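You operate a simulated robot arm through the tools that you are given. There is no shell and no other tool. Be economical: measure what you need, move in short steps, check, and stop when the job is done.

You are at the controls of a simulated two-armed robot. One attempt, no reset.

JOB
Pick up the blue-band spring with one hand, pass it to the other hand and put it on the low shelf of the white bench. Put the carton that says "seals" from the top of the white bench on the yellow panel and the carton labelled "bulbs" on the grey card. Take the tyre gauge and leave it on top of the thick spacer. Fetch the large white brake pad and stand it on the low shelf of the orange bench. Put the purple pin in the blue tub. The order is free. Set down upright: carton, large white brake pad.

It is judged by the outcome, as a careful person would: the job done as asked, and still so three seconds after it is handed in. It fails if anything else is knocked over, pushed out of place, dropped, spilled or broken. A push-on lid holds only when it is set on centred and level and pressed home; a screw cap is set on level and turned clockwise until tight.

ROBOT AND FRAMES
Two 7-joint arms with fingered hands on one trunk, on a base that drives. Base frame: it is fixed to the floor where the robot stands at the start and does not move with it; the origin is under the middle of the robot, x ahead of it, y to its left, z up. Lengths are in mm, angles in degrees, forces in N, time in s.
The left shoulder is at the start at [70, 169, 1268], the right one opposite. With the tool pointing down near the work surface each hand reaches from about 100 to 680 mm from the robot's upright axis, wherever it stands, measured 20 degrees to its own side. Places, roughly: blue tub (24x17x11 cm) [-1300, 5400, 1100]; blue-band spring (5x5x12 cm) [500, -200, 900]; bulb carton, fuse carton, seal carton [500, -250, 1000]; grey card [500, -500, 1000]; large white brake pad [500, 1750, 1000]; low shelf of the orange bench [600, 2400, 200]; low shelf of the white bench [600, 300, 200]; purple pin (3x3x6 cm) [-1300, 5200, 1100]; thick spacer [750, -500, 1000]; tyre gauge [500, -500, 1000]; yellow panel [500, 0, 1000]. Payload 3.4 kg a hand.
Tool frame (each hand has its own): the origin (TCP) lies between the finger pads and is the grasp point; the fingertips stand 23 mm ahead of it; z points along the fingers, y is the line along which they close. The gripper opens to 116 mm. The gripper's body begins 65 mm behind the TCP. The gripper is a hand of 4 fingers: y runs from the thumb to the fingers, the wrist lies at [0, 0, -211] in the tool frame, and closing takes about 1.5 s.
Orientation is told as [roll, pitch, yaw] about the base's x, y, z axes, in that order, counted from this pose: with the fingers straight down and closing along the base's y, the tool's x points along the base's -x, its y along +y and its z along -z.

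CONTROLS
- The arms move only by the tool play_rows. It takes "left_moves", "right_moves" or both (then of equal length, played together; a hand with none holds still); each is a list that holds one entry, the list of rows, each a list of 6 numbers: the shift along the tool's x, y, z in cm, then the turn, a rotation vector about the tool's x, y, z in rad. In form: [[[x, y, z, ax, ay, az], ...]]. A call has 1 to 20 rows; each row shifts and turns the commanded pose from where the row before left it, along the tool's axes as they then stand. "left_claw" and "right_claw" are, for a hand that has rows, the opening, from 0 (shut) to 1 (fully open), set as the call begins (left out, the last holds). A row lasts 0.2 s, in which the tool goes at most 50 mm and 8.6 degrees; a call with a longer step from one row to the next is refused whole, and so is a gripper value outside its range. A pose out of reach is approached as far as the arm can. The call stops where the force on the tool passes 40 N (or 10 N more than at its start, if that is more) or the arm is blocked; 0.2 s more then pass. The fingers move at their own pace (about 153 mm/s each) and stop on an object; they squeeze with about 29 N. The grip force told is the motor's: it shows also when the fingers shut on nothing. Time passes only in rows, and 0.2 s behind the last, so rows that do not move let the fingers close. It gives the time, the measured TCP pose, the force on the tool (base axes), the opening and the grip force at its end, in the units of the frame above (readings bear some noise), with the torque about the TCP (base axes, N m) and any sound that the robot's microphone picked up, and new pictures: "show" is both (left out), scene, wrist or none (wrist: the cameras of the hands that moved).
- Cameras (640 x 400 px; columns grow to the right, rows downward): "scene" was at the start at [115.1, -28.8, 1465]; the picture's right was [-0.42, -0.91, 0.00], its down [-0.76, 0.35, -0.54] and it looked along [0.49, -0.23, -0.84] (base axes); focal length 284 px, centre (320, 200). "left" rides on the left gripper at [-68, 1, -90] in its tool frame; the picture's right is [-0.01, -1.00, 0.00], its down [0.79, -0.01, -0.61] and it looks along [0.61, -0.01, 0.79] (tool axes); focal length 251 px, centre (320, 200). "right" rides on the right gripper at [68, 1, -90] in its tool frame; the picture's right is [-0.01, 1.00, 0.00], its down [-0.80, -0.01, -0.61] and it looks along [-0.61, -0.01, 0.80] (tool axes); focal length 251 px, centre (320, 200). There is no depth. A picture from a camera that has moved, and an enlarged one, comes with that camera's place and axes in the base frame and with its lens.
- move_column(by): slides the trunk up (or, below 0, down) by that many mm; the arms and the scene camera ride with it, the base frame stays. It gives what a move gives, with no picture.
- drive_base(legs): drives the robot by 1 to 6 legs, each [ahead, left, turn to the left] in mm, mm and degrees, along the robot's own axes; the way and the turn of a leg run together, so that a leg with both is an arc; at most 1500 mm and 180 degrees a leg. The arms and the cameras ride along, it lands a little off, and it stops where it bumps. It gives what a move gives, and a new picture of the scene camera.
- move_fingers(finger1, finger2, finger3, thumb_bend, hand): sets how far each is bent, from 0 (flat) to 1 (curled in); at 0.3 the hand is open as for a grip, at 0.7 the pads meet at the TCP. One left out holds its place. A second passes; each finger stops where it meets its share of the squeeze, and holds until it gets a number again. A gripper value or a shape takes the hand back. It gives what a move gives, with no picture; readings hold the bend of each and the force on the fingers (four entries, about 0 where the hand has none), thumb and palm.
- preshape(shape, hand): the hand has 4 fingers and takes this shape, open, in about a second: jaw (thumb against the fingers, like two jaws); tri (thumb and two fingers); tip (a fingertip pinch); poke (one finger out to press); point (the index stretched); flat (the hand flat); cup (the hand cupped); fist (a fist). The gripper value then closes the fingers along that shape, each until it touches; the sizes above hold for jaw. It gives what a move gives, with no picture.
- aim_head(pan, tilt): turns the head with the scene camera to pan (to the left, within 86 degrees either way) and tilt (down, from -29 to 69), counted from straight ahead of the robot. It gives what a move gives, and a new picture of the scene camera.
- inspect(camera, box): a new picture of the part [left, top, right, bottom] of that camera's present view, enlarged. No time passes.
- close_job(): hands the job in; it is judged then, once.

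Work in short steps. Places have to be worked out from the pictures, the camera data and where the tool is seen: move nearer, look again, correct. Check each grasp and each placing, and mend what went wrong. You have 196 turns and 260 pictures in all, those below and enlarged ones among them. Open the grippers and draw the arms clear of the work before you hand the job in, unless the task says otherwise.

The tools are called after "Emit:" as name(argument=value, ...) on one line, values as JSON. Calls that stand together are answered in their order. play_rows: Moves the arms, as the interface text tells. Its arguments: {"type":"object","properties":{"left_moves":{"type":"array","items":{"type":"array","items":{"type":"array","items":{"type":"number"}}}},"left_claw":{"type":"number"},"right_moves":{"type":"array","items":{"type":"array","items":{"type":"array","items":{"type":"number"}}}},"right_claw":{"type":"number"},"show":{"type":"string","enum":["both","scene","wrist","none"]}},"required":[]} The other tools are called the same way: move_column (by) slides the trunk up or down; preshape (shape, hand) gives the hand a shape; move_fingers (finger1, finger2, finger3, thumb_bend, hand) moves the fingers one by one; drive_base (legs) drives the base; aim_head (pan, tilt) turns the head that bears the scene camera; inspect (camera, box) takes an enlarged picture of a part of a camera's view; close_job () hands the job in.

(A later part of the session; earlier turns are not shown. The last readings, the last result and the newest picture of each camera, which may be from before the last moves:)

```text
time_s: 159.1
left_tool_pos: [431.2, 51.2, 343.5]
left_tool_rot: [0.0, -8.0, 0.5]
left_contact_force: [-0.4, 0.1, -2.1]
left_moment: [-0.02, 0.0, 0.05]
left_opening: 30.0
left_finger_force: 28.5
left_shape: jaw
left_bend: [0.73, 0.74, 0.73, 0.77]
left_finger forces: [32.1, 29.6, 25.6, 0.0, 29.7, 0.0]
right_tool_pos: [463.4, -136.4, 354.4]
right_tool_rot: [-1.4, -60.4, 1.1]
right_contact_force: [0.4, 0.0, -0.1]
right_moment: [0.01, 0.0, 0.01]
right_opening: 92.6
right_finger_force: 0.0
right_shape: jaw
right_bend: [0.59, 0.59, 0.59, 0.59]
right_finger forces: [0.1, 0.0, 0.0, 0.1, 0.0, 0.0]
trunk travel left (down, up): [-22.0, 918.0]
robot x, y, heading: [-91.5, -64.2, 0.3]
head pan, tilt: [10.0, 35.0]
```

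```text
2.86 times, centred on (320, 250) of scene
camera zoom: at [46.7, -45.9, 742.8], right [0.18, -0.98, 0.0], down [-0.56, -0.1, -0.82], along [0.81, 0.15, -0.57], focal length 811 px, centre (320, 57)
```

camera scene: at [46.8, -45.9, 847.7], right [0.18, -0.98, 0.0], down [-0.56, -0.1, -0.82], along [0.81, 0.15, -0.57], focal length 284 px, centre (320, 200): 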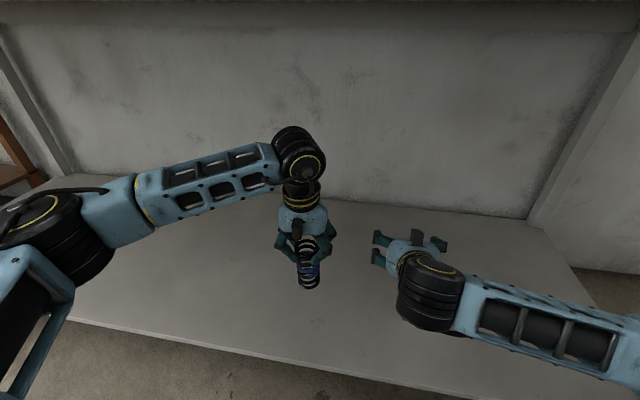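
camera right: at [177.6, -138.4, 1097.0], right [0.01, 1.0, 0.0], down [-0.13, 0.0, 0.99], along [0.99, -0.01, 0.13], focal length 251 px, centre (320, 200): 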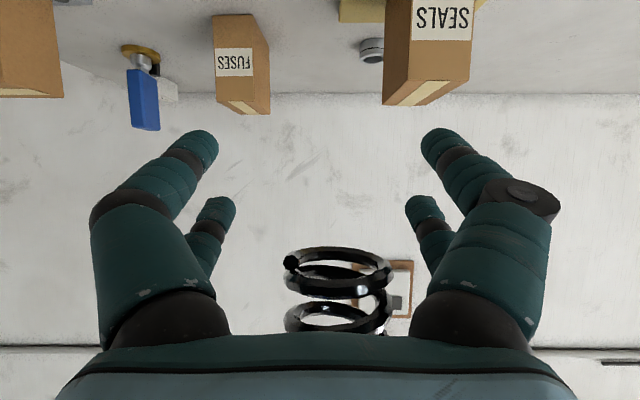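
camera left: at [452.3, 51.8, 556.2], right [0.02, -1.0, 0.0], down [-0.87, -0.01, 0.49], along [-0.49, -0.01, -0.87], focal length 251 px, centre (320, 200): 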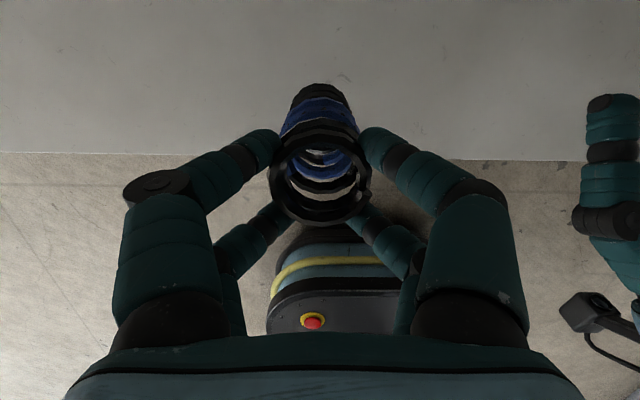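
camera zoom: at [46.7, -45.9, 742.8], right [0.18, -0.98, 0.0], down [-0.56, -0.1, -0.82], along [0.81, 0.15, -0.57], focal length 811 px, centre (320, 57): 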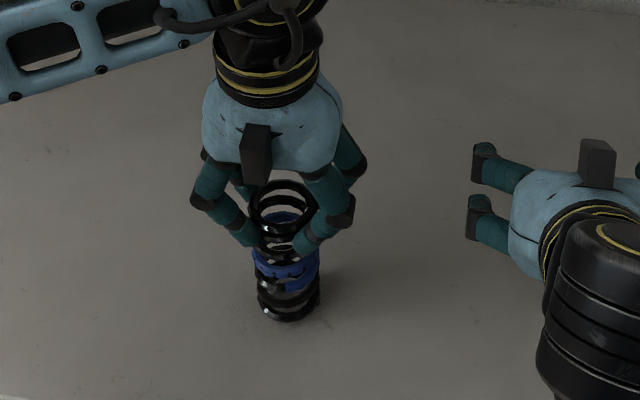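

Near the shelf (shadow closing in). Continue down in small steps.

Emit:
play_rows(left_moves=[[[0.06, 0, 0.4, 0, 0, 0], [0.04, 0, 0.3, 0, 0, 0], [0, 0, 0, 0, 0, 0]]], show="none")

Emit:
play_rows(left_moves=[[[0.04, 0, 0.3, 0, 0, 0], [0, 0, 0, 0, 0, 0]]], show="none")

Emit:
play_rows(left_moves=[[[0.04, 0, 0.3, 0, 0, 0], [0, 0, 0, 0, 0, 0]]], show="none")

```text
time_s: 159.9
left_tool_pos: [431.0, 52.1, 341.3]
left_tool_rot: [-0.1, -8.5, 0.5]
left_contact_force: [4.2, 0.7, 35.1]
left_moment: [0.09, -0.17, -0.01]
left_opening: 30.3
left_finger_force: 28.7
left_shape: jaw
left_bend: [0.74, 0.74, 0.74, 0.78]
left_finger forces: [36.0, 31.6, 28.8, 0.0, 32.9, 0.0]
right_tool_pos: [462.3, -136.9, 358.4]
right_tool_rot: [-1.3, -60.7, 1.0]
right_contact_force: [1.5, 0.6, -0.1]
right_moment: [-0.07, -0.03, 0.0]
right_opening: 92.2
right_finger_force: 0.1
right_shape: jaw
right_bend: [0.59, 0.59, 0.59, 0.59]
right_finger forces: [0.1, 0.1, 0.0, 0.1, 0.0, 0.1]
trunk travel left (down, up): [-22.0, 918.0]
robot x, y, heading: [-93.4, -61.2, 0.7]
head pan, tilt: [10.0, 35.0]
```

```text
time_s: 160.3
left_tool_pos: [432.1, 51.6, 340.7]
left_tool_rot: [-0.3, -9.0, 0.6]
left_contact_force: [0.5, 2.0, 26.4]
left_moment: [0.11, 0.17, 0.01]
left_opening: 30.9
left_finger_force: 28.9
left_shape: jaw
left_bend: [0.74, 0.74, 0.74, 0.78]
left_finger forces: [36.7, 33.9, 30.8, 0.0, 32.7, 0.0]
right_tool_pos: [463.1, -137.1, 358.3]
right_tool_rot: [-1.3, -60.6, 1.0]
right_contact_force: [0.5, 0.1, -0.7]
right_moment: [0.03, 0.0, 0.0]
right_opening: 92.5
right_finger_force: 0.0
right_shape: jaw
right_bend: [0.59, 0.59, 0.59, 0.59]
right_finger forces: [0.0, 0.0, 0.0, 0.0, 0.0, 0.0]
trunk travel left (down, up): [-22.0, 918.0]
robot x, y, heading: [-88.1, -65.7, 0.6]
head pan, tilt: [10.0, 35.0]
stopped in row 1 (left hand): the force on the tool passed its limit (the readings are from after the stop); the commanded pose is now the measured one
```

```text
time_s: 160.7
left_tool_pos: [433.6, 50.9, 340.7]
left_tool_rot: [-0.4, -9.1, 0.6]
left_contact_force: [-0.5, 2.9, 23.4]
left_moment: [0.13, 0.35, -0.02]
left_opening: 31.0
left_finger_force: 29.2
left_shape: jaw
left_bend: [0.74, 0.75, 0.74, 0.77]
left_finger forces: [36.0, 34.5, 31.7, 0.1, 32.1, 0.1]
right_tool_pos: [462.1, -136.4, 358.7]
right_tool_rot: [-1.3, -60.6, 1.0]
right_contact_force: [0.0, -1.3, -0.3]
right_moment: [0.03, -0.03, -0.02]
right_opening: 92.9
right_finger_force: 0.0
right_shape: jaw
right_bend: [0.59, 0.59, 0.59, 0.59]
right_finger forces: [0.0, 0.0, 0.1, 0.0, 0.0, 0.0]
trunk travel left (down, up): [-22.0, 918.0]
robot x, y, heading: [-95.0, -62.6, 0.5]
head pan, tilt: [10.0, 35.0]
stopped in row 2 (left hand): the force on the tool passed its limit (the readings are from after the stop); the commanded pose is now the measured one
```

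Contact with the shelf. Relieve the press and open.

Emit:
play_rows(left_moves=[[[0, 0, -0.15, 0, 0.015, 0], [0, 0, 0, 0, 0, 0]]], show="none")

Emit:
play_rows(left_moves=[[[0, 0, 0, 0, 0, 0], [0, 0, 0, 0, 0, 0], [0, 0, 0, 0, 0, 0], [0, 0, 0, 0, 0, 0], [0, 0, 0, 0, 0, 0], [0, 0, 0, 0, 0, 0]]], left_claw=1, show="wrist")

Emit:
inspect(camera="scene", box=[240, 180, 400, 320])

```text
time_s: 161.3
left_tool_pos: [431.9, 50.9, 339.9]
left_tool_rot: [-0.3, -8.2, 0.6]
left_contact_force: [3.0, 2.1, 25.8]
left_moment: [0.15, -0.08, -0.03]
left_opening: 31.1
left_finger_force: 29.3
left_shape: jaw
left_bend: [0.74, 0.75, 0.74, 0.77]
left_finger forces: [37.0, 32.8, 30.2, 0.0, 32.8, 0.0]
right_tool_pos: [462.3, -136.7, 357.9]
right_tool_rot: [-1.3, -60.6, 1.0]
right_contact_force: [-0.3, 0.4, 0.4]
right_moment: [-0.01, 0.0, 0.01]
right_opening: 92.4
right_finger_force: 0.1
right_shape: jaw
right_bend: [0.59, 0.59, 0.59, 0.59]
right_finger forces: [0.0, 0.0, 0.0, 0.0, 0.0, 0.1]
trunk travel left (down, up): [-22.0, 918.0]
robot x, y, heading: [-93.2, -61.5, 0.5]
head pan, tilt: [10.0, 35.0]
```

```text
time_s: 162.7
left_tool_pos: [432.9, 51.5, 338.0]
left_tool_rot: [-0.3, -7.8, 0.5]
left_contact_force: [0.6, 0.2, -0.3]
left_moment: [-0.04, -0.03, -0.03]
left_opening: 115.9
left_finger_force: 0.0
left_shape: jaw
left_bend: [0.3, 0.3, 0.3, 0.3]
left_finger forces: [0.0, 0.1, 0.1, 0.0, 0.1, 0.0]
right_tool_pos: [462.7, -137.1, 355.4]
right_tool_rot: [-1.3, -60.4, 1.0]
right_contact_force: [-0.5, 0.0, 0.3]
right_moment: [0.02, 0.04, 0.01]
right_opening: 92.8
right_finger_force: 0.0
right_shape: jaw
right_bend: [0.59, 0.59, 0.59, 0.59]
right_finger forces: [0.1, 0.0, 0.0, 0.0, 0.0, 0.0]
trunk travel left (down, up): [-22.0, 918.0]
robot x, y, heading: [-92.2, -61.6, 0.4]
head pan, tilt: [10.0, 35.0]
camera left: at [489.2, 52.0, 435.6], right [0.02, -1.0, 0.01], down [-0.87, -0.01, 0.49], along [-0.49, -0.01, -0.87], focal length 251 px, centre (320, 200)
```

left: 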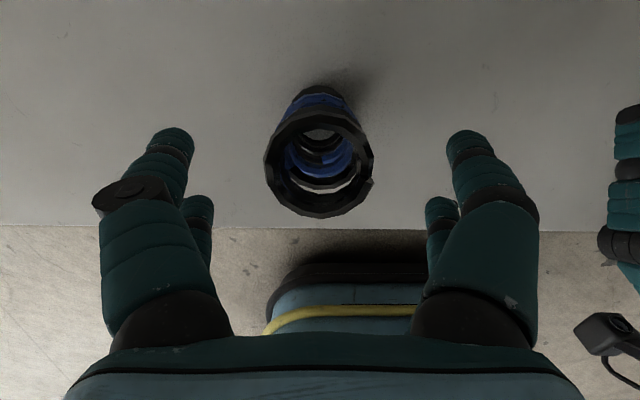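

```text
2.86 times, centred on (320, 250) of scene
camera zoom: at [46.6, -45.9, 742.8], right [0.18, -0.98, 0.0], down [-0.56, -0.1, -0.82], along [0.81, 0.15, -0.57], focal length 811 px, centre (320, 57)
```

zoom: 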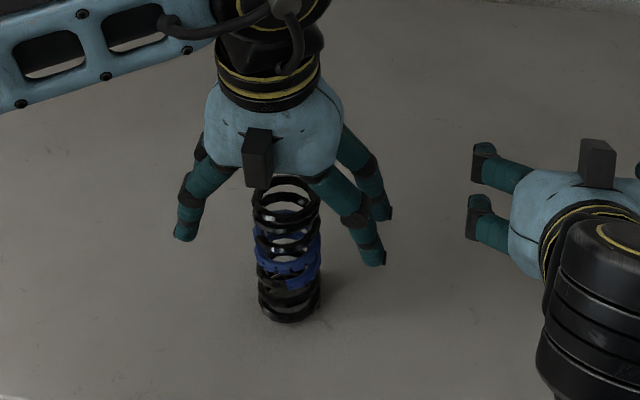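

Spring stands on the shelf. Rise 130 mm and back out.

Emit:
move_column(by=130)

Emit:
drive_base(legs=[[-600, 0, 0]])

```text
time_s: 164.3
left_tool_pos: [434.1, 52.6, 467.9]
left_tool_rot: [-0.3, -7.9, 0.6]
left_contact_force: [-0.2, -0.2, 0.8]
left_moment: [0.02, 0.0, 0.02]
left_opening: 116.0
left_finger_force: 0.2
left_shape: jaw
left_bend: [0.3, 0.3, 0.3, 0.3]
left_finger forces: [0.0, 0.0, 0.0, 0.0, 0.0, 0.1]
right_tool_pos: [463.5, -136.9, 486.1]
right_tool_rot: [-1.4, -60.3, 1.1]
right_contact_force: [0.0, 0.4, -0.7]
right_moment: [0.0, 0.01, 0.0]
right_opening: 92.5
right_finger_force: 0.2
right_shape: jaw
right_bend: [0.59, 0.59, 0.59, 0.59]
right_finger forces: [0.0, 0.1, 0.1, 0.0, 0.0, 0.0]
trunk travel left (down, up): [-152.0, 788.0]
robot x, y, heading: [-90.4, -61.3, 0.5]
head pan, tilt: [10.0, 35.0]
```

```text
time_s: 167.7
left_tool_pos: [-167.6, 48.6, 468.3]
left_tool_rot: [-0.3, -8.0, 1.0]
left_contact_force: [0.4, -0.2, -0.3]
left_moment: [0.02, 0.02, -0.02]
left_opening: 115.9
left_finger_force: 0.1
left_shape: jaw
left_bend: [0.3, 0.3, 0.3, 0.3]
left_finger forces: [0.1, 0.1, 0.1, 0.0, 0.0, 0.1]
right_tool_pos: [-136.4, -141.1, 485.9]
right_tool_rot: [-1.4, -60.4, 1.4]
right_contact_force: [-1.5, -0.2, -0.8]
right_moment: [0.0, 0.03, 0.0]
right_opening: 92.5
right_finger_force: 0.0
right_shape: jaw
right_bend: [0.59, 0.59, 0.59, 0.59]
right_finger forces: [0.0, 0.1, 0.0, 0.1, 0.1, 0.0]
trunk travel left (down, up): [-152.0, 788.0]
robot x, y, heading: [-691.7, -70.6, 0.8]
head pan, tilt: [10.0, 35.0]
camera scene: at [-554.0, -52.4, 872.8], right [0.19, -0.98, 0.0], down [-0.56, -0.11, -0.82], along [0.8, 0.15, -0.57], focal length 284 px, centre (320, 200)
```

scene: 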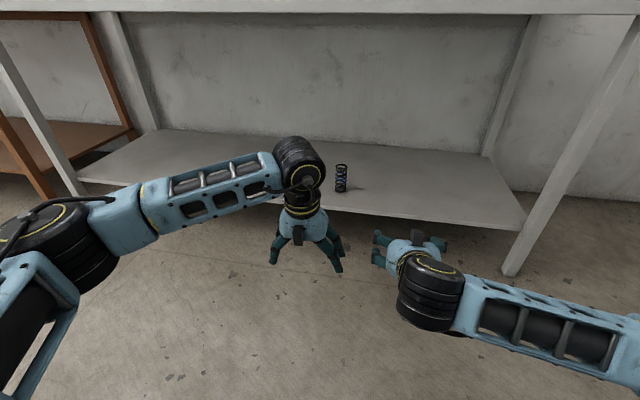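

Spring is standing on the low shelf. Raise the trunk and drive left along the aisle toward the orange bench.

Emit:
move_column(by=400)

Emit:
move_column(by=223)

Emit:
aim_head(pan=70, tilt=25)

```text
time_s: 171.5
left_tool_pos: [-166.8, 47.7, 868.1]
left_tool_rot: [-0.2, -7.9, 1.0]
left_contact_force: [-0.4, -1.2, -0.1]
left_moment: [0.02, 0.02, 0.01]
left_opening: 115.9
left_finger_force: 0.0
left_shape: jaw
left_bend: [0.3, 0.3, 0.3, 0.3]
left_finger forces: [0.0, 0.0, 0.0, 0.1, 0.0, 0.0]
right_tool_pos: [-135.7, -140.0, 887.2]
right_tool_rot: [-1.4, -60.4, 1.3]
right_contact_force: [0.2, -0.6, 0.1]
right_moment: [0.01, -0.01, -0.02]
right_opening: 92.6
right_finger_force: 0.1
right_shape: jaw
right_bend: [0.59, 0.59, 0.59, 0.59]
right_finger forces: [0.0, 0.0, 0.0, 0.0, 0.0, 0.0]
trunk travel left (down, up): [-552.0, 388.0]
robot x, y, heading: [-692.5, -70.4, 0.9]
head pan, tilt: [10.0, 35.0]
```

```text
time_s: 173.9
left_tool_pos: [-167.4, 46.6, 1091.6]
left_tool_rot: [-0.3, -7.9, 1.0]
left_contact_force: [0.0, -0.2, 0.1]
left_moment: [0.0, 0.01, 0.02]
left_opening: 115.9
left_finger_force: 0.0
left_shape: jaw
left_bend: [0.3, 0.3, 0.3, 0.3]
left_finger forces: [0.1, 0.0, 0.0, 0.0, 0.0, 0.0]
right_tool_pos: [-137.0, -140.0, 1108.9]
right_tool_rot: [-1.5, -60.3, 1.3]
right_contact_force: [0.1, -0.3, 0.1]
right_moment: [0.01, -0.02, 0.02]
right_opening: 92.5
right_finger_force: 0.0
right_shape: jaw
right_bend: [0.59, 0.59, 0.59, 0.59]
right_finger forces: [0.1, 0.0, 0.0, 0.0, 0.0, 0.0]
trunk travel left (down, up): [-775.0, 165.0]
robot x, y, heading: [-693.2, -70.7, 0.9]
head pan, tilt: [10.0, 35.0]
```

```text
time_s: 175.2
left_tool_pos: [-167.4, 48.3, 1091.7]
left_tool_rot: [-0.3, -7.9, 1.0]
left_contact_force: [-0.5, -0.3, 0.0]
left_moment: [-0.03, -0.04, 0.01]
left_opening: 115.7
left_finger_force: 0.1
left_shape: jaw
left_bend: [0.3, 0.3, 0.3, 0.3]
left_finger forces: [0.1, 0.1, 0.0, 0.0, 0.1, 0.1]
right_tool_pos: [-137.4, -140.6, 1108.0]
right_tool_rot: [-1.5, -60.4, 1.4]
right_contact_force: [-0.5, -0.4, -1.3]
right_moment: [-0.01, -0.04, -0.01]
right_opening: 92.5
right_finger_force: 0.1
right_shape: jaw
right_bend: [0.59, 0.59, 0.59, 0.59]
right_finger forces: [0.1, 0.0, 0.1, 0.0, 0.0, 0.0]
trunk travel left (down, up): [-775.0, 165.0]
robot x, y, heading: [-695.9, -70.9, 0.9]
head pan, tilt: [70.0, 25.0]
camera scene: at [-610.0, 18.0, 1511.6], right [0.94, -0.33, 0.0], down [-0.14, -0.4, -0.91], along [0.3, 0.86, -0.42], focal length 284 px, centre (320, 200)
```

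scene: 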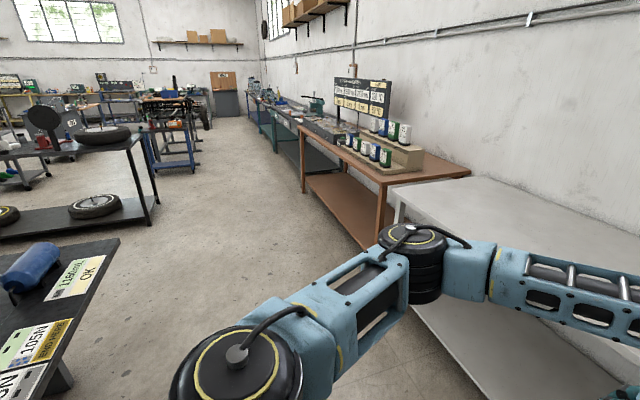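

The aisle is clear. Drive left 1500 mm.

Emit:
drive_base(legs=[[0, 1500, 0]])

Emit:
aim_head(pan=25, tilt=30)

```text
time_s: 182.6
left_tool_pos: [-175.9, 1535.3, 1091.6]
left_tool_rot: [-0.3, -8.0, -0.1]
left_contact_force: [0.5, 0.4, 0.1]
left_moment: [0.0, 0.0, 0.01]
left_opening: 115.8
left_finger_force: 0.1
left_shape: jaw
left_bend: [0.3, 0.3, 0.3, 0.3]
left_finger forces: [0.1, 0.1, 0.0, 0.0, 0.0, 0.0]
right_tool_pos: [-147.9, 1347.3, 1109.2]
right_tool_rot: [-1.3, -60.4, 0.4]
right_contact_force: [0.5, -0.2, 0.4]
right_moment: [0.0, -0.03, -0.01]
right_opening: 92.6
right_finger_force: 0.0
right_shape: jaw
right_bend: [0.59, 0.59, 0.59, 0.59]
right_finger forces: [0.0, 0.1, 0.0, 0.0, 0.0, 0.0]
trunk travel left (down, up): [-775.0, 165.0]
robot x, y, heading: [-702.8, 1426.5, -0.3]
head pan, tilt: [70.0, 25.0]
camera scene: at [-618.5, 1513.7, 1511.6], right [0.94, -0.34, 0.0], down [-0.15, -0.4, -0.91], along [0.31, 0.85, -0.42], focal length 284 px, centre (320, 200)
```

scene: 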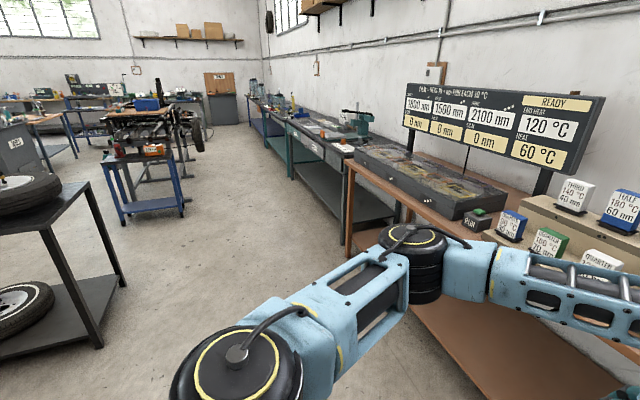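

```text
time_s: 183.7
left_tool_pos: [-175.3, 1535.7, 1091.2]
left_tool_rot: [-0.3, -7.9, -0.1]
left_contact_force: [0.3, 0.4, 0.5]
left_moment: [-0.01, 0.03, 0.03]
left_opening: 115.9
left_finger_force: 0.0
left_shape: jaw
left_bend: [0.3, 0.3, 0.3, 0.3]
left_finger forces: [0.1, 0.0, 0.1, 0.0, 0.0, 0.0]
right_tool_pos: [-148.4, 1346.7, 1109.8]
right_tool_rot: [-1.5, -60.4, 0.4]
right_contact_force: [-0.4, -0.3, -0.4]
right_moment: [0.0, -0.01, -0.03]
right_opening: 92.6
right_finger_force: 0.0
right_shape: jaw
right_bend: [0.59, 0.59, 0.59, 0.59]
right_finger forces: [0.0, 0.0, 0.0, 0.1, 0.1, 0.0]
trunk travel left (down, up): [-775.0, 165.0]
robot x, y, heading: [-701.2, 1426.4, -0.2]
head pan, tilt: [25.0, 30.0]
camera scene: at [-568.2, 1465.6, 1503.6], right [0.42, -0.91, 0.0], down [-0.45, -0.21, -0.87], along [0.79, 0.36, -0.5], focal length 284 px, centre (320, 200)
```

scene: 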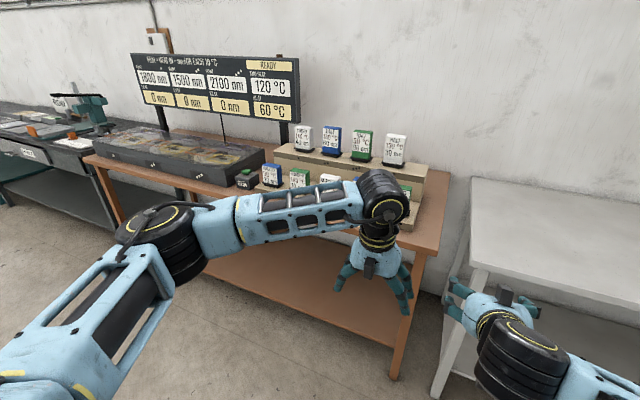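

Zoom into the pad rack.

Emit:
inspect(camera="scene", box=[220, 110, 440, 230])

Emit:
inspect(camera="scene", box=[120, 40, 310, 130])

```text
2.91 times, centred on (330, 170) of scene
camera zoom: at [-568.2, 1465.6, 1503.6], right [0.42, -0.91, 0.0], down [-0.45, -0.21, -0.87], along [0.79, 0.36, -0.5], focal length 826 px, centre (291, 287)
```

zoom: 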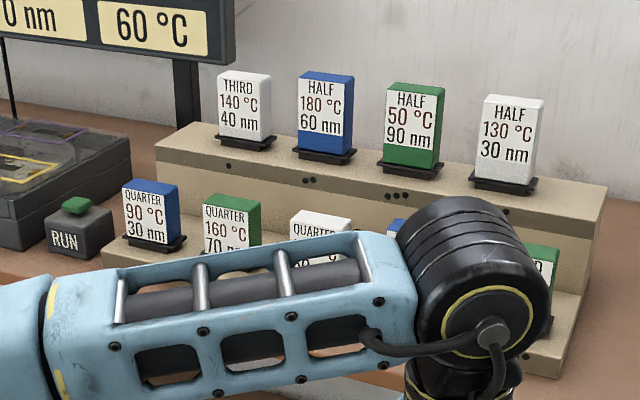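

```text
3.37 times, centred on (215, 85) of scene
camera zoom: at [-568.2, 1465.6, 1503.6], right [0.42, -0.91, 0.0], down [-0.45, -0.21, -0.87], along [0.79, 0.36, -0.5], focal length 956 px, centre (674, 587)
```

zoom: 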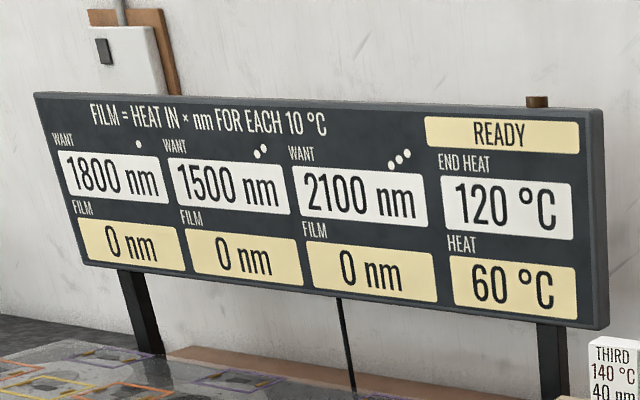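

Three white pads: QUARTER, THIRD, HALF; the HALF one (upper right) is the large one. Raise the left hand and drive closer for a better view.

Emit:
play_rows(left_moves=[[[0.5, 2, -4.2, 0, 0, 0], [0.5, 2, -4.2, 0, 0, 0], [0.5, 2, -4.2, 0, 0, 0], [0.5, 2, -4.2, 0, 0, 0], [0, 2, 0, 0, 0, 0], [0, 0, 0, 0, 0, 0]]], show="none")

Emit:
drive_base(legs=[[400, 0, 0]])

```text
time_s: 185.1
left_tool_pos: [-216.8, 1635.8, 1254.4]
left_tool_rot: [-0.4, -7.9, -0.1]
left_contact_force: [-0.3, -0.6, -0.5]
left_moment: [-0.02, 0.01, 0.0]
left_opening: 115.9
left_finger_force: 0.1
left_shape: jaw
left_bend: [0.3, 0.3, 0.3, 0.3]
left_finger forces: [0.1, 0.1, 0.0, 0.1, 0.0, 0.1]
right_tool_pos: [-147.0, 1344.8, 1109.0]
right_tool_rot: [-1.4, -60.4, 0.3]
right_contact_force: [-0.1, 0.5, -0.2]
right_moment: [0.01, -0.03, 0.0]
right_opening: 92.7
right_finger_force: 0.0
right_shape: jaw
right_bend: [0.59, 0.59, 0.59, 0.59]
right_finger forces: [0.0, 0.0, 0.1, 0.1, 0.0, 0.1]
trunk travel left (down, up): [-775.0, 165.0]
robot x, y, heading: [-702.3, 1428.4, -0.0]
head pan, tilt: [25.0, 30.0]
```

```text
time_s: 187.6
left_tool_pos: [177.5, 1629.5, 1254.9]
left_tool_rot: [-0.3, -8.0, -0.5]
left_contact_force: [-0.3, 0.5, -0.4]
left_moment: [0.0, 0.02, 0.02]
left_opening: 115.8
left_finger_force: 0.1
left_shape: jaw
left_bend: [0.3, 0.3, 0.3, 0.3]
left_finger forces: [0.1, 0.0, 0.0, 0.1, 0.0, 0.0]
right_tool_pos: [244.5, 1340.0, 1109.8]
right_tool_rot: [-1.4, -60.5, -0.1]
right_contact_force: [0.1, -0.4, -0.5]
right_moment: [0.03, -0.01, -0.01]
right_opening: 92.5
right_finger_force: 0.0
right_shape: jaw
right_bend: [0.59, 0.59, 0.59, 0.59]
right_finger forces: [0.0, 0.1, 0.1, 0.0, 0.0, 0.1]
trunk travel left (down, up): [-775.0, 165.0]
robot x, y, heading: [-307.2, 1428.2, -0.8]
head pan, tilt: [25.0, 30.0]
camera scene: at [-175.2, 1462.1, 1503.7], right [0.41, -0.91, 0.0], down [-0.45, -0.21, -0.87], along [0.79, 0.36, -0.5], focal length 284 px, centre (320, 200)
```

scene: 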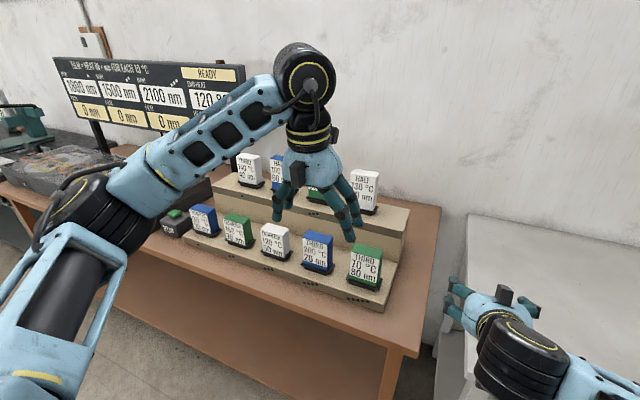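

Emit:
inspect(camera="scene", box=[180, 130, 440, 310])

Emit:
play_rows(left_moves=[[[0, 0, 0, 0, 0, 0]]], show="wrist")

```text
2.22 times, centred on (310, 220) of scene
camera zoom: at [-175.2, 1462.1, 1503.7], right [0.41, -0.91, 0.0], down [-0.45, -0.21, -0.87], along [0.79, 0.36, -0.5], focal length 631 px, centre (342, 156)
```

zoom: 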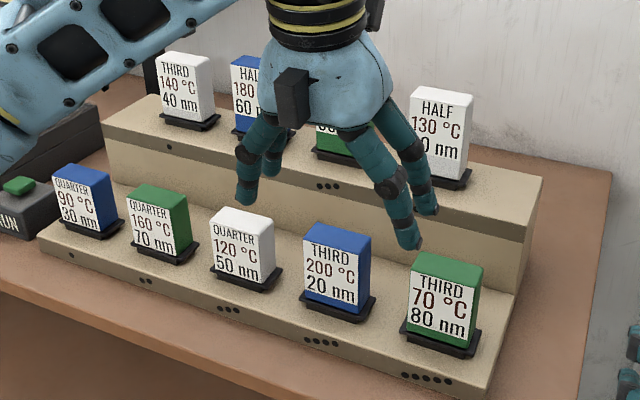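

```text
time_s: 188.0
left_tool_pos: [177.0, 1629.7, 1254.1]
left_tool_rot: [-0.4, -7.9, -0.5]
left_contact_force: [0.0, -0.1, 0.4]
left_moment: [0.0, -0.03, -0.01]
left_opening: 115.9
left_finger_force: 0.0
left_shape: jaw
left_bend: [0.3, 0.3, 0.3, 0.3]
left_finger forces: [0.0, 0.1, 0.0, 0.0, 0.0, 0.0]
right_tool_pos: [245.7, 1340.7, 1108.3]
right_tool_rot: [-1.4, -60.4, 0.0]
right_contact_force: [-0.1, -0.4, -0.1]
right_moment: [-0.01, -0.01, -0.01]
right_opening: 92.7
right_finger_force: 0.1
right_shape: jaw
right_bend: [0.59, 0.59, 0.59, 0.59]
right_finger forces: [0.0, 0.0, 0.0, 0.0, 0.1, 0.1]
trunk travel left (down, up): [-775.0, 165.0]
robot x, y, heading: [-310.0, 1426.4, -0.7]
head pan, tilt: [25.0, 30.0]
camera left: at [233.7, 1628.4, 1352.3], right [0.0, -1.0, 0.01], down [-0.87, 0.0, 0.49], along [-0.49, -0.01, -0.87], focal length 251 px, centre (320, 200)
```

left: 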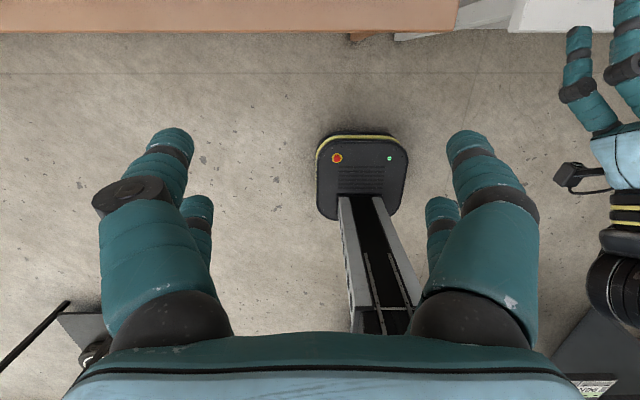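

The pad stands at about x 569+, y≈1650, z 1050–1165 on the upper step. I'll use the right hand (its camera looks forward): drive left 380 and re-tilt the right hand to −30°, higher.

Emit:
play_rows(right_moves=[[[-3.0, 0, -1.7, 0, 0.13, 0], [-3.0, 0, -1.7, 0, 0.13, 0], [-3.0, 0, -1.7, 0, 0.13, 0], [-2.0, 0, -1.7, 0, 0.13, 0], [0, 0, 0, 0, 0, 0]]], right_claw=1, show="none")

Emit:
drive_base(legs=[[0, 385, 0.5]])

Emit:
play_rows(right_moves=[[[0, 0, 0, 0, 0, 0]]], show="wrist")

```text
time_s: 189.2
left_tool_pos: [178.2, 1629.3, 1255.8]
left_tool_rot: [-0.3, -7.9, -0.6]
left_contact_force: [-0.3, -0.8, 0.2]
left_moment: [-0.01, -0.02, 0.01]
left_opening: 116.2
left_finger_force: 0.0
left_shape: jaw
left_bend: [0.3, 0.3, 0.3, 0.3]
left_finger forces: [0.0, 0.1, 0.0, 0.1, 0.1, 0.1]
right_tool_pos: [262.3, 1340.0, 1236.0]
right_tool_rot: [-0.7, -30.5, -0.8]
right_contact_force: [1.0, -0.4, 1.0]
right_moment: [0.01, 0.02, 0.02]
right_opening: 116.1
right_finger_force: 0.2
right_shape: jaw
right_bend: [0.3, 0.3, 0.3, 0.3]
right_finger forces: [0.0, 0.0, 0.1, 0.0, 0.1, 0.0]
trunk travel left (down, up): [-775.0, 165.0]
robot x, y, heading: [-309.5, 1426.4, -0.5]
head pan, tilt: [25.0, 30.0]
```

```text
time_s: 191.6
left_tool_pos: [178.8, 2018.2, 1255.4]
left_tool_rot: [-0.2, -8.0, -0.1]
left_contact_force: [-0.6, 0.3, -0.8]
left_moment: [-0.03, 0.0, -0.01]
left_opening: 115.9
left_finger_force: 0.0
left_shape: jaw
left_bend: [0.3, 0.3, 0.3, 0.3]
left_finger forces: [0.0, 0.0, 0.0, 0.0, 0.1, 0.0]
right_tool_pos: [266.0, 1730.7, 1235.9]
right_tool_rot: [-0.6, -30.7, -0.6]
right_contact_force: [0.0, 0.1, 0.8]
right_moment: [0.01, 0.01, 0.01]
right_opening: 116.1
right_finger_force: 0.0
right_shape: jaw
right_bend: [0.3, 0.3, 0.3, 0.3]
right_finger forces: [0.1, 0.0, 0.0, 0.0, 0.1, 0.0]
trunk travel left (down, up): [-775.0, 165.0]
robot x, y, heading: [-303.9, 1812.7, -0.3]
head pan, tilt: [25.0, 30.0]
camera scene: at [-171.6, 1847.9, 1503.6], right [0.42, -0.91, 0.0], down [-0.45, -0.21, -0.87], along [0.79, 0.36, -0.5], focal length 284 px, centre (320, 200)
```

scene: 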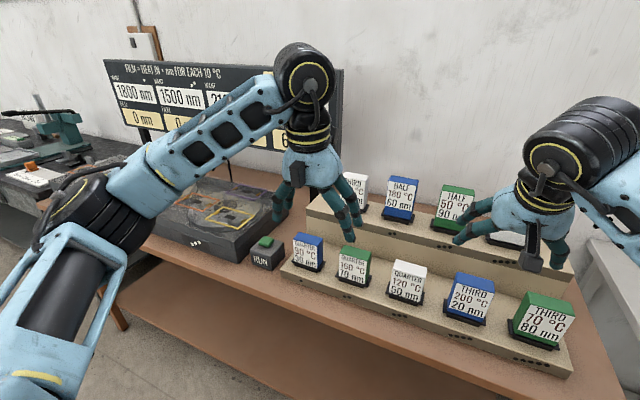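

```text
time_s: 192.0
left_tool_pos: [178.4, 2017.6, 1254.8]
left_tool_rot: [-0.3, -7.9, -0.1]
left_contact_force: [0.5, 0.0, -0.3]
left_moment: [0.03, 0.0, 0.0]
left_opening: 115.8
left_finger_force: 0.0
left_shape: jaw
left_bend: [0.3, 0.3, 0.3, 0.3]
left_finger forces: [0.1, 0.1, 0.0, 0.1, 0.1, 0.1]
right_tool_pos: [267.3, 1732.3, 1236.7]
right_tool_rot: [-0.8, -30.6, -0.4]
right_contact_force: [0.1, 0.1, 0.5]
right_moment: [0.0, 0.0, -0.01]
right_opening: 115.9
right_finger_force: 0.1
right_shape: jaw
right_bend: [0.3, 0.3, 0.3, 0.3]
right_finger forces: [0.0, 0.0, 0.1, 0.0, 0.1, 0.1]
trunk travel left (down, up): [-775.0, 165.0]
robot x, y, heading: [-308.8, 1808.1, -0.0]
head pan, tilt: [25.0, 30.0]
camera right: at [162.2, 1732.7, 1280.4], right [0.02, 1.0, -0.01], down [0.37, 0.0, 0.93], along [0.93, -0.02, -0.37], focal length 251 px, centre (320, 200)
```

right: 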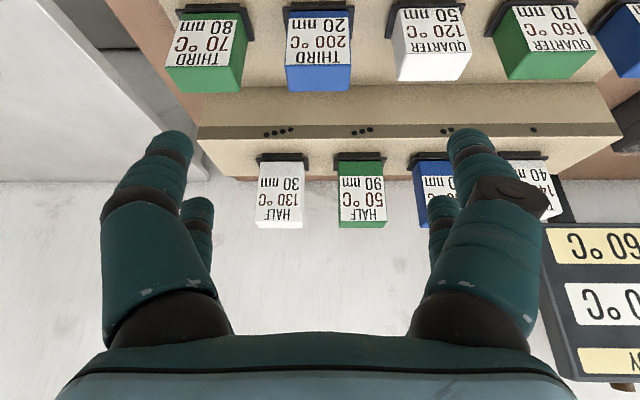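

The HALF white pad: front face centre (577,1652), width ≈80, depth ≈38, z 1050–1156. Drive forward 240 and re-look.

Emit:
drive_base(legs=[[235, 0, 0]])

Emit:
play_rows(right_moves=[[[0, -4, 0, 0, 0, 0], [0, -4, 0, 0, 0, 0], [0, 0, 0, 0, 0, 0]]], show="wrist")

```text
time_s: 193.8
left_tool_pos: [417.5, 2019.5, 1256.1]
left_tool_rot: [-0.3, -8.1, 0.1]
left_contact_force: [-0.5, 0.5, 1.0]
left_moment: [0.0, -0.01, -0.01]
left_opening: 115.8
left_finger_force: 0.0
left_shape: jaw
left_bend: [0.3, 0.3, 0.3, 0.3]
left_finger forces: [0.0, 0.0, 0.0, 0.0, 0.0, 0.1]
right_tool_pos: [506.5, 1733.3, 1238.2]
right_tool_rot: [-0.8, -30.6, -0.3]
right_contact_force: [-0.8, 0.8, -0.5]
right_moment: [0.03, 0.0, 0.01]
right_opening: 115.6
right_finger_force: 0.0
right_shape: jaw
right_bend: [0.3, 0.3, 0.3, 0.3]
right_finger forces: [0.1, 0.1, 0.0, 0.0, 0.0, 0.0]
trunk travel left (down, up): [-775.0, 165.0]
robot x, y, heading: [-66.6, 1805.9, -0.4]
head pan, tilt: [25.0, 30.0]
camera scene: at [67.2, 1849.1, 1503.8], right [0.42, -0.91, 0.0], down [-0.45, -0.21, -0.87], along [0.79, 0.36, -0.5], focal length 284 px, centre (320, 200)
```

scene: 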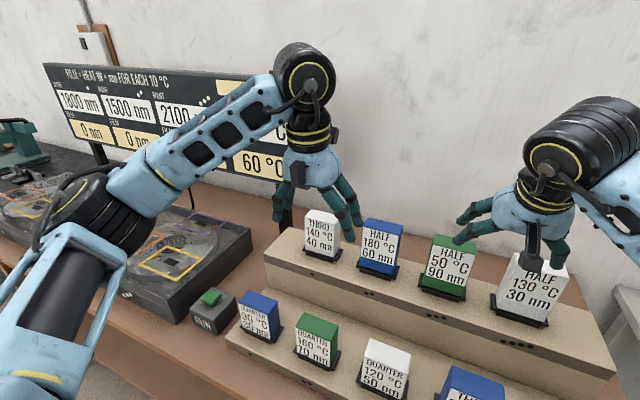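

```text
time_s: 194.6
left_tool_pos: [419.8, 2021.9, 1254.0]
left_tool_rot: [-0.4, -7.8, 0.2]
left_contact_force: [0.0, 0.1, -0.2]
left_moment: [-0.01, 0.02, -0.03]
left_opening: 115.7
left_finger_force: 0.1
left_shape: jaw
left_bend: [0.3, 0.3, 0.3, 0.3]
left_finger forces: [0.1, 0.0, 0.1, 0.0, 0.0, 0.0]
right_tool_pos: [506.2, 1655.1, 1238.1]
right_tool_rot: [-0.9, -30.6, -0.4]
right_contact_force: [0.4, -0.5, 0.4]
right_moment: [-0.05, -0.01, -0.01]
right_opening: 115.7
right_finger_force: 0.1
right_shape: jaw
right_bend: [0.3, 0.3, 0.3, 0.3]
right_finger forces: [0.1, 0.0, 0.0, 0.0, 0.0, 0.1]
trunk travel left (down, up): [-775.0, 165.0]
robot x, y, heading: [-62.9, 1812.2, 0.1]
head pan, tilt: [25.0, 30.0]
camera right: at [401.8, 1656.0, 1281.9], right [0.02, 1.0, -0.01], down [0.38, 0.0, 0.93], along [0.93, -0.02, -0.38], focal length 251 px, centre (320, 200)
```

right: 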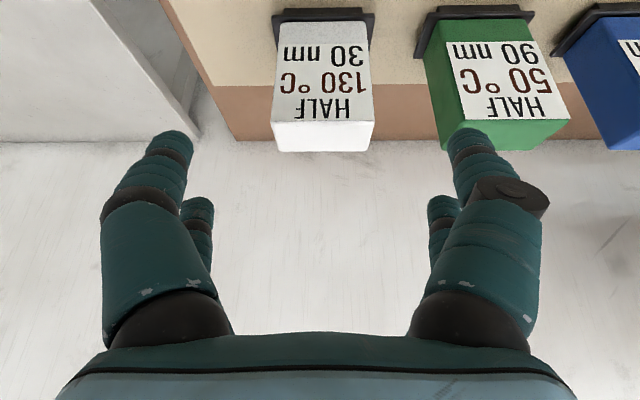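

Triangulated: pad x 542–579, y centre 1655, width ≈70, top z≈1166, sitting in a low black holder. Narrow the opening to ~93 mm (neighbour clearance) and descend over it.

Emit:
play_rows(right_moves=[[[0, 0, 0, 0, 0, 0], [0, 0, 0, 0, 0, 0], [0.42, 0, 4.25, 0, 0, 0], [0.2, 0, 2.0, 0, 0, 0], [0, 0, 0, 0, 0, 0]]], right_claw=0.8, show="both")

```text
time_s: 195.8
left_tool_pos: [418.6, 2019.5, 1254.8]
left_tool_rot: [-0.2, -7.9, 0.0]
left_contact_force: [-0.2, 0.1, -0.1]
left_moment: [0.01, 0.05, -0.01]
left_opening: 115.7
left_finger_force: 0.1
left_shape: jaw
left_bend: [0.3, 0.3, 0.3, 0.3]
left_finger forces: [0.1, 0.0, 0.1, 0.1, 0.0, 0.1]
right_tool_pos: [530.3, 1651.7, 1180.8]
right_tool_rot: [-0.8, -30.6, -0.3]
right_contact_force: [0.4, -1.2, 0.4]
right_moment: [0.03, -0.04, -0.01]
right_opening: 93.0
right_finger_force: 0.1
right_shape: jaw
right_bend: [0.58, 0.58, 0.58, 0.58]
right_finger forces: [0.1, 0.1, 0.1, 0.0, 0.1, 0.0]
trunk travel left (down, up): [-775.0, 165.0]
robot x, y, heading: [-64.1, 1811.8, 0.1]
head pan, tilt: [25.0, 30.0]
camera scene: at [68.8, 1849.7, 1503.6], right [0.42, -0.91, 0.0], down [-0.45, -0.21, -0.87], along [0.79, 0.36, -0.5], focal length 284 px, centre (320, 200)
camera right: at [426.3, 1652.4, 1224.5], right [0.02, 1.0, -0.01], down [0.37, 0.0, 0.93], along [0.93, -0.02, -0.37], focal length 251 px, centre (320, 200)
```

scene: 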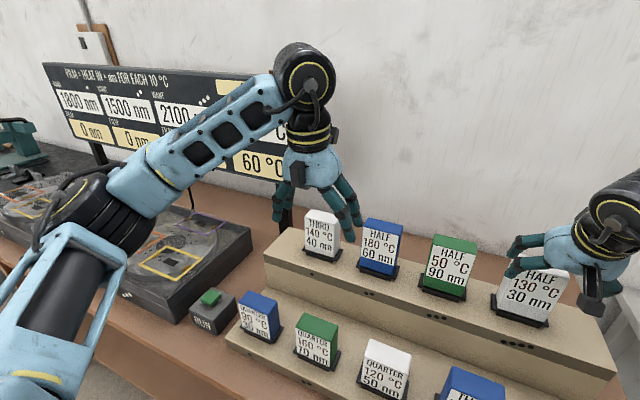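
right: 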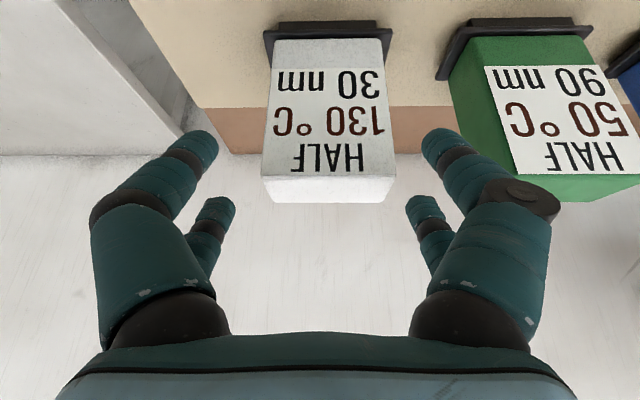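

Good; 3 mm shift in +y, descend to z≈1122.

Emit:
play_rows(right_moves=[[[0.2, 0.3, 2.2, 0, 0, 0], [0.2, 0, 2.2, 0, 0, 0], [0.1, 0, 2.1, 0, 0, 0], [0, 0, 0, 0, 0, 0]]], show="both")

```text
time_s: 196.8
left_tool_pos: [419.6, 2018.6, 1255.2]
left_tool_rot: [-0.3, -7.9, 0.0]
left_contact_force: [-1.4, 0.4, 0.3]
left_moment: [-0.06, -0.02, 0.01]
left_opening: 116.0
left_finger_force: 0.1
left_shape: jaw
left_bend: [0.3, 0.3, 0.3, 0.3]
left_finger forces: [0.1, 0.0, 0.1, 0.0, 0.0, 0.1]
right_tool_pos: [561.1, 1652.9, 1123.7]
right_tool_rot: [-0.8, -30.8, -0.3]
right_contact_force: [0.2, 0.7, -0.8]
right_moment: [0.04, -0.01, 0.0]
right_opening: 92.8
right_finger_force: 0.0
right_shape: jaw
right_bend: [0.58, 0.58, 0.58, 0.58]
right_finger forces: [0.0, 0.1, 0.1, 0.0, 0.0, 0.0]
trunk travel left (down, up): [-775.0, 165.0]
robot x, y, heading: [-67.1, 1812.4, -0.2]
head pan, tilt: [25.0, 30.0]
camera scene: at [69.2, 1849.1, 1503.6], right [0.42, -0.91, 0.0], down [-0.45, -0.21, -0.87], along [0.79, 0.36, -0.5], focal length 284 px, centre (320, 200)
camera right: at [456.6, 1653.9, 1167.0], right [0.02, 1.0, -0.01], down [0.37, 0.0, 0.93], along [0.93, -0.02, -0.37], focal length 251 px, centre (320, 200)
```

scene: 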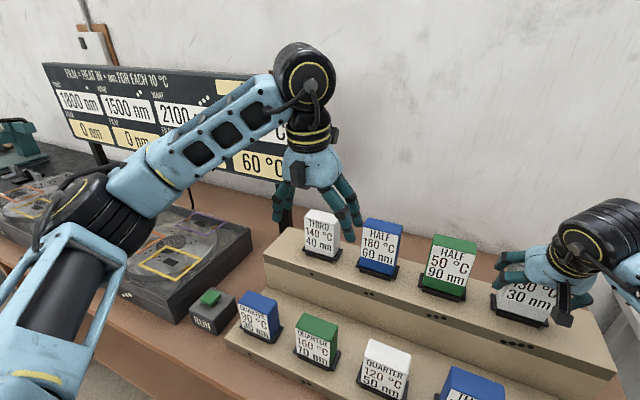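
right: 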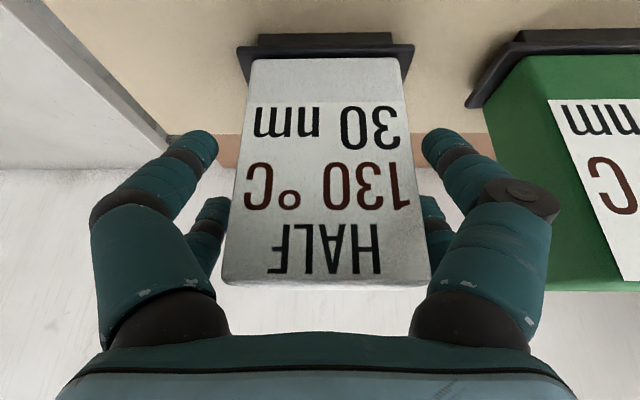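

Straddled. Close.

Emit:
play_rows(right_moves=[[[0, 0.15, 0, 0, 0, 0], [0, 0, 0, 0, 0, 0], [0, 0, 0, 0, 0, 0], [0, 0, 0, 0, 0, 0], [0, 0, 0, 0, 0, 0], [0, 0, 0, 0, 0, 0], [0, 0, 0, 0, 0, 0]]], right_claw=0, show="wrist")

```text
time_s: 198.4
left_tool_pos: [419.2, 2019.3, 1255.1]
left_tool_rot: [-0.3, -7.9, 0.0]
left_contact_force: [-1.0, 0.7, 0.1]
left_moment: [0.02, -0.01, 0.01]
left_opening: 116.1
left_finger_force: 0.1
left_shape: jaw
left_bend: [0.3, 0.3, 0.3, 0.3]
left_finger forces: [0.1, 0.0, 0.1, 0.0, 0.1, 0.0]
right_tool_pos: [561.4, 1653.8, 1123.0]
right_tool_rot: [-0.8, -30.5, -0.4]
right_contact_force: [0.1, -1.6, -0.4]
right_moment: [-0.06, 0.02, -0.05]
right_opening: 70.3
right_finger_force: 29.0
right_shape: jaw
right_bend: [0.7, 0.7, 0.71, 0.73]
right_finger forces: [26.0, 26.3, 26.7, 0.1, 27.0, 0.1]
trunk travel left (down, up): [-775.0, 165.0]
robot x, y, heading: [-64.5, 1809.6, 0.0]
head pan, tilt: [25.0, 30.0]
camera right: at [456.9, 1655.1, 1166.9], right [0.02, 1.0, -0.01], down [0.37, 0.0, 0.93], along [0.93, -0.02, -0.37], focal length 251 px, centre (320, 200)
```

right: 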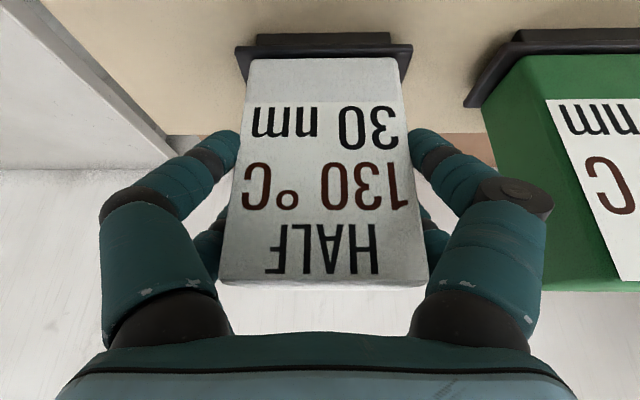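

Gripped at 70 mm. Lift gently with the trunk.

Emit:
move_column(by=60)

Emit:
play_rows(right_moves=[[[0, 0, 0, 0, 0, 0]]], show="both")

```text
time_s: 199.4
left_tool_pos: [421.2, 2019.3, 1314.4]
left_tool_rot: [-0.3, -7.8, 0.1]
left_contact_force: [1.0, 0.3, -0.6]
left_moment: [0.0, 0.03, 0.01]
left_opening: 116.0
left_finger_force: 0.1
left_shape: jaw
left_bend: [0.3, 0.3, 0.3, 0.3]
left_finger forces: [0.0, 0.0, 0.1, 0.0, 0.0, 0.1]
right_tool_pos: [562.6, 1654.2, 1182.0]
right_tool_rot: [-0.8, -30.6, -0.2]
right_contact_force: [-0.8, 0.1, -4.6]
right_moment: [-0.02, 0.01, 0.0]
right_opening: 69.9
right_finger_force: 29.2
right_shape: jaw
right_bend: [0.7, 0.7, 0.71, 0.73]
right_finger forces: [26.6, 26.7, 26.5, 0.0, 26.8, 0.1]
trunk travel left (down, up): [-835.0, 105.0]
robot x, y, heading: [-65.1, 1810.9, -0.1]
head pan, tilt: [25.0, 30.0]
```

```text
time_s: 199.8
left_tool_pos: [420.9, 2018.1, 1314.6]
left_tool_rot: [-0.3, -7.9, 0.0]
left_contact_force: [-0.5, 0.5, 0.2]
left_moment: [0.01, 0.01, -0.03]
left_opening: 115.6
left_finger_force: 0.1
left_shape: jaw
left_bend: [0.3, 0.3, 0.3, 0.3]
left_finger forces: [0.0, 0.1, 0.0, 0.1, 0.0, 0.0]
right_tool_pos: [561.4, 1653.0, 1183.3]
right_tool_rot: [-0.8, -30.7, -0.2]
right_contact_force: [0.8, -0.2, -4.2]
right_moment: [-0.01, 0.01, 0.0]
right_opening: 70.0
right_finger_force: 29.1
right_shape: jaw
right_bend: [0.7, 0.7, 0.71, 0.73]
right_finger forces: [26.5, 26.8, 26.4, 0.0, 26.8, 0.0]
trunk travel left (down, up): [-835.0, 105.0]
robot x, y, heading: [-65.5, 1807.3, 0.0]
head pan, tilt: [25.0, 30.0]
camera scene: at [70.0, 1848.8, 1563.5], right [0.42, -0.91, 0.0], down [-0.45, -0.21, -0.87], along [0.79, 0.36, -0.5], focal length 284 px, centre (320, 200)
camera right: at [457.4, 1655.4, 1226.6], right [0.02, 1.0, -0.01], down [0.38, 0.0, 0.93], along [0.93, -0.02, -0.38], focal length 251 px, centre (320, 200)
```

scene: 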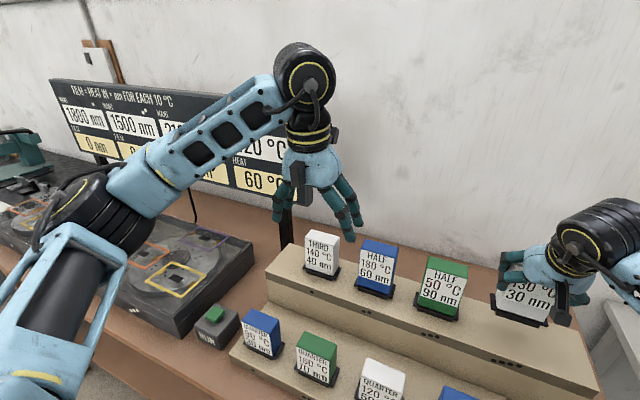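
right: 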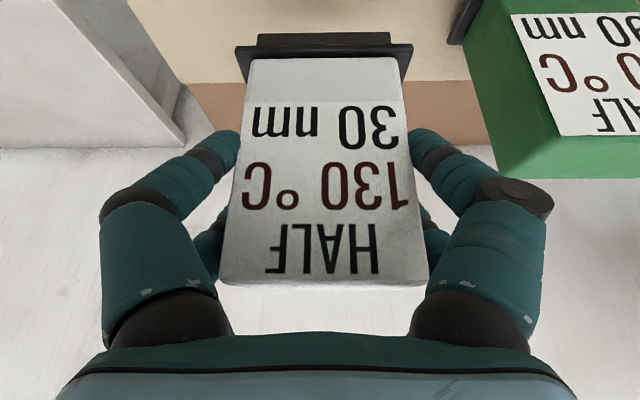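

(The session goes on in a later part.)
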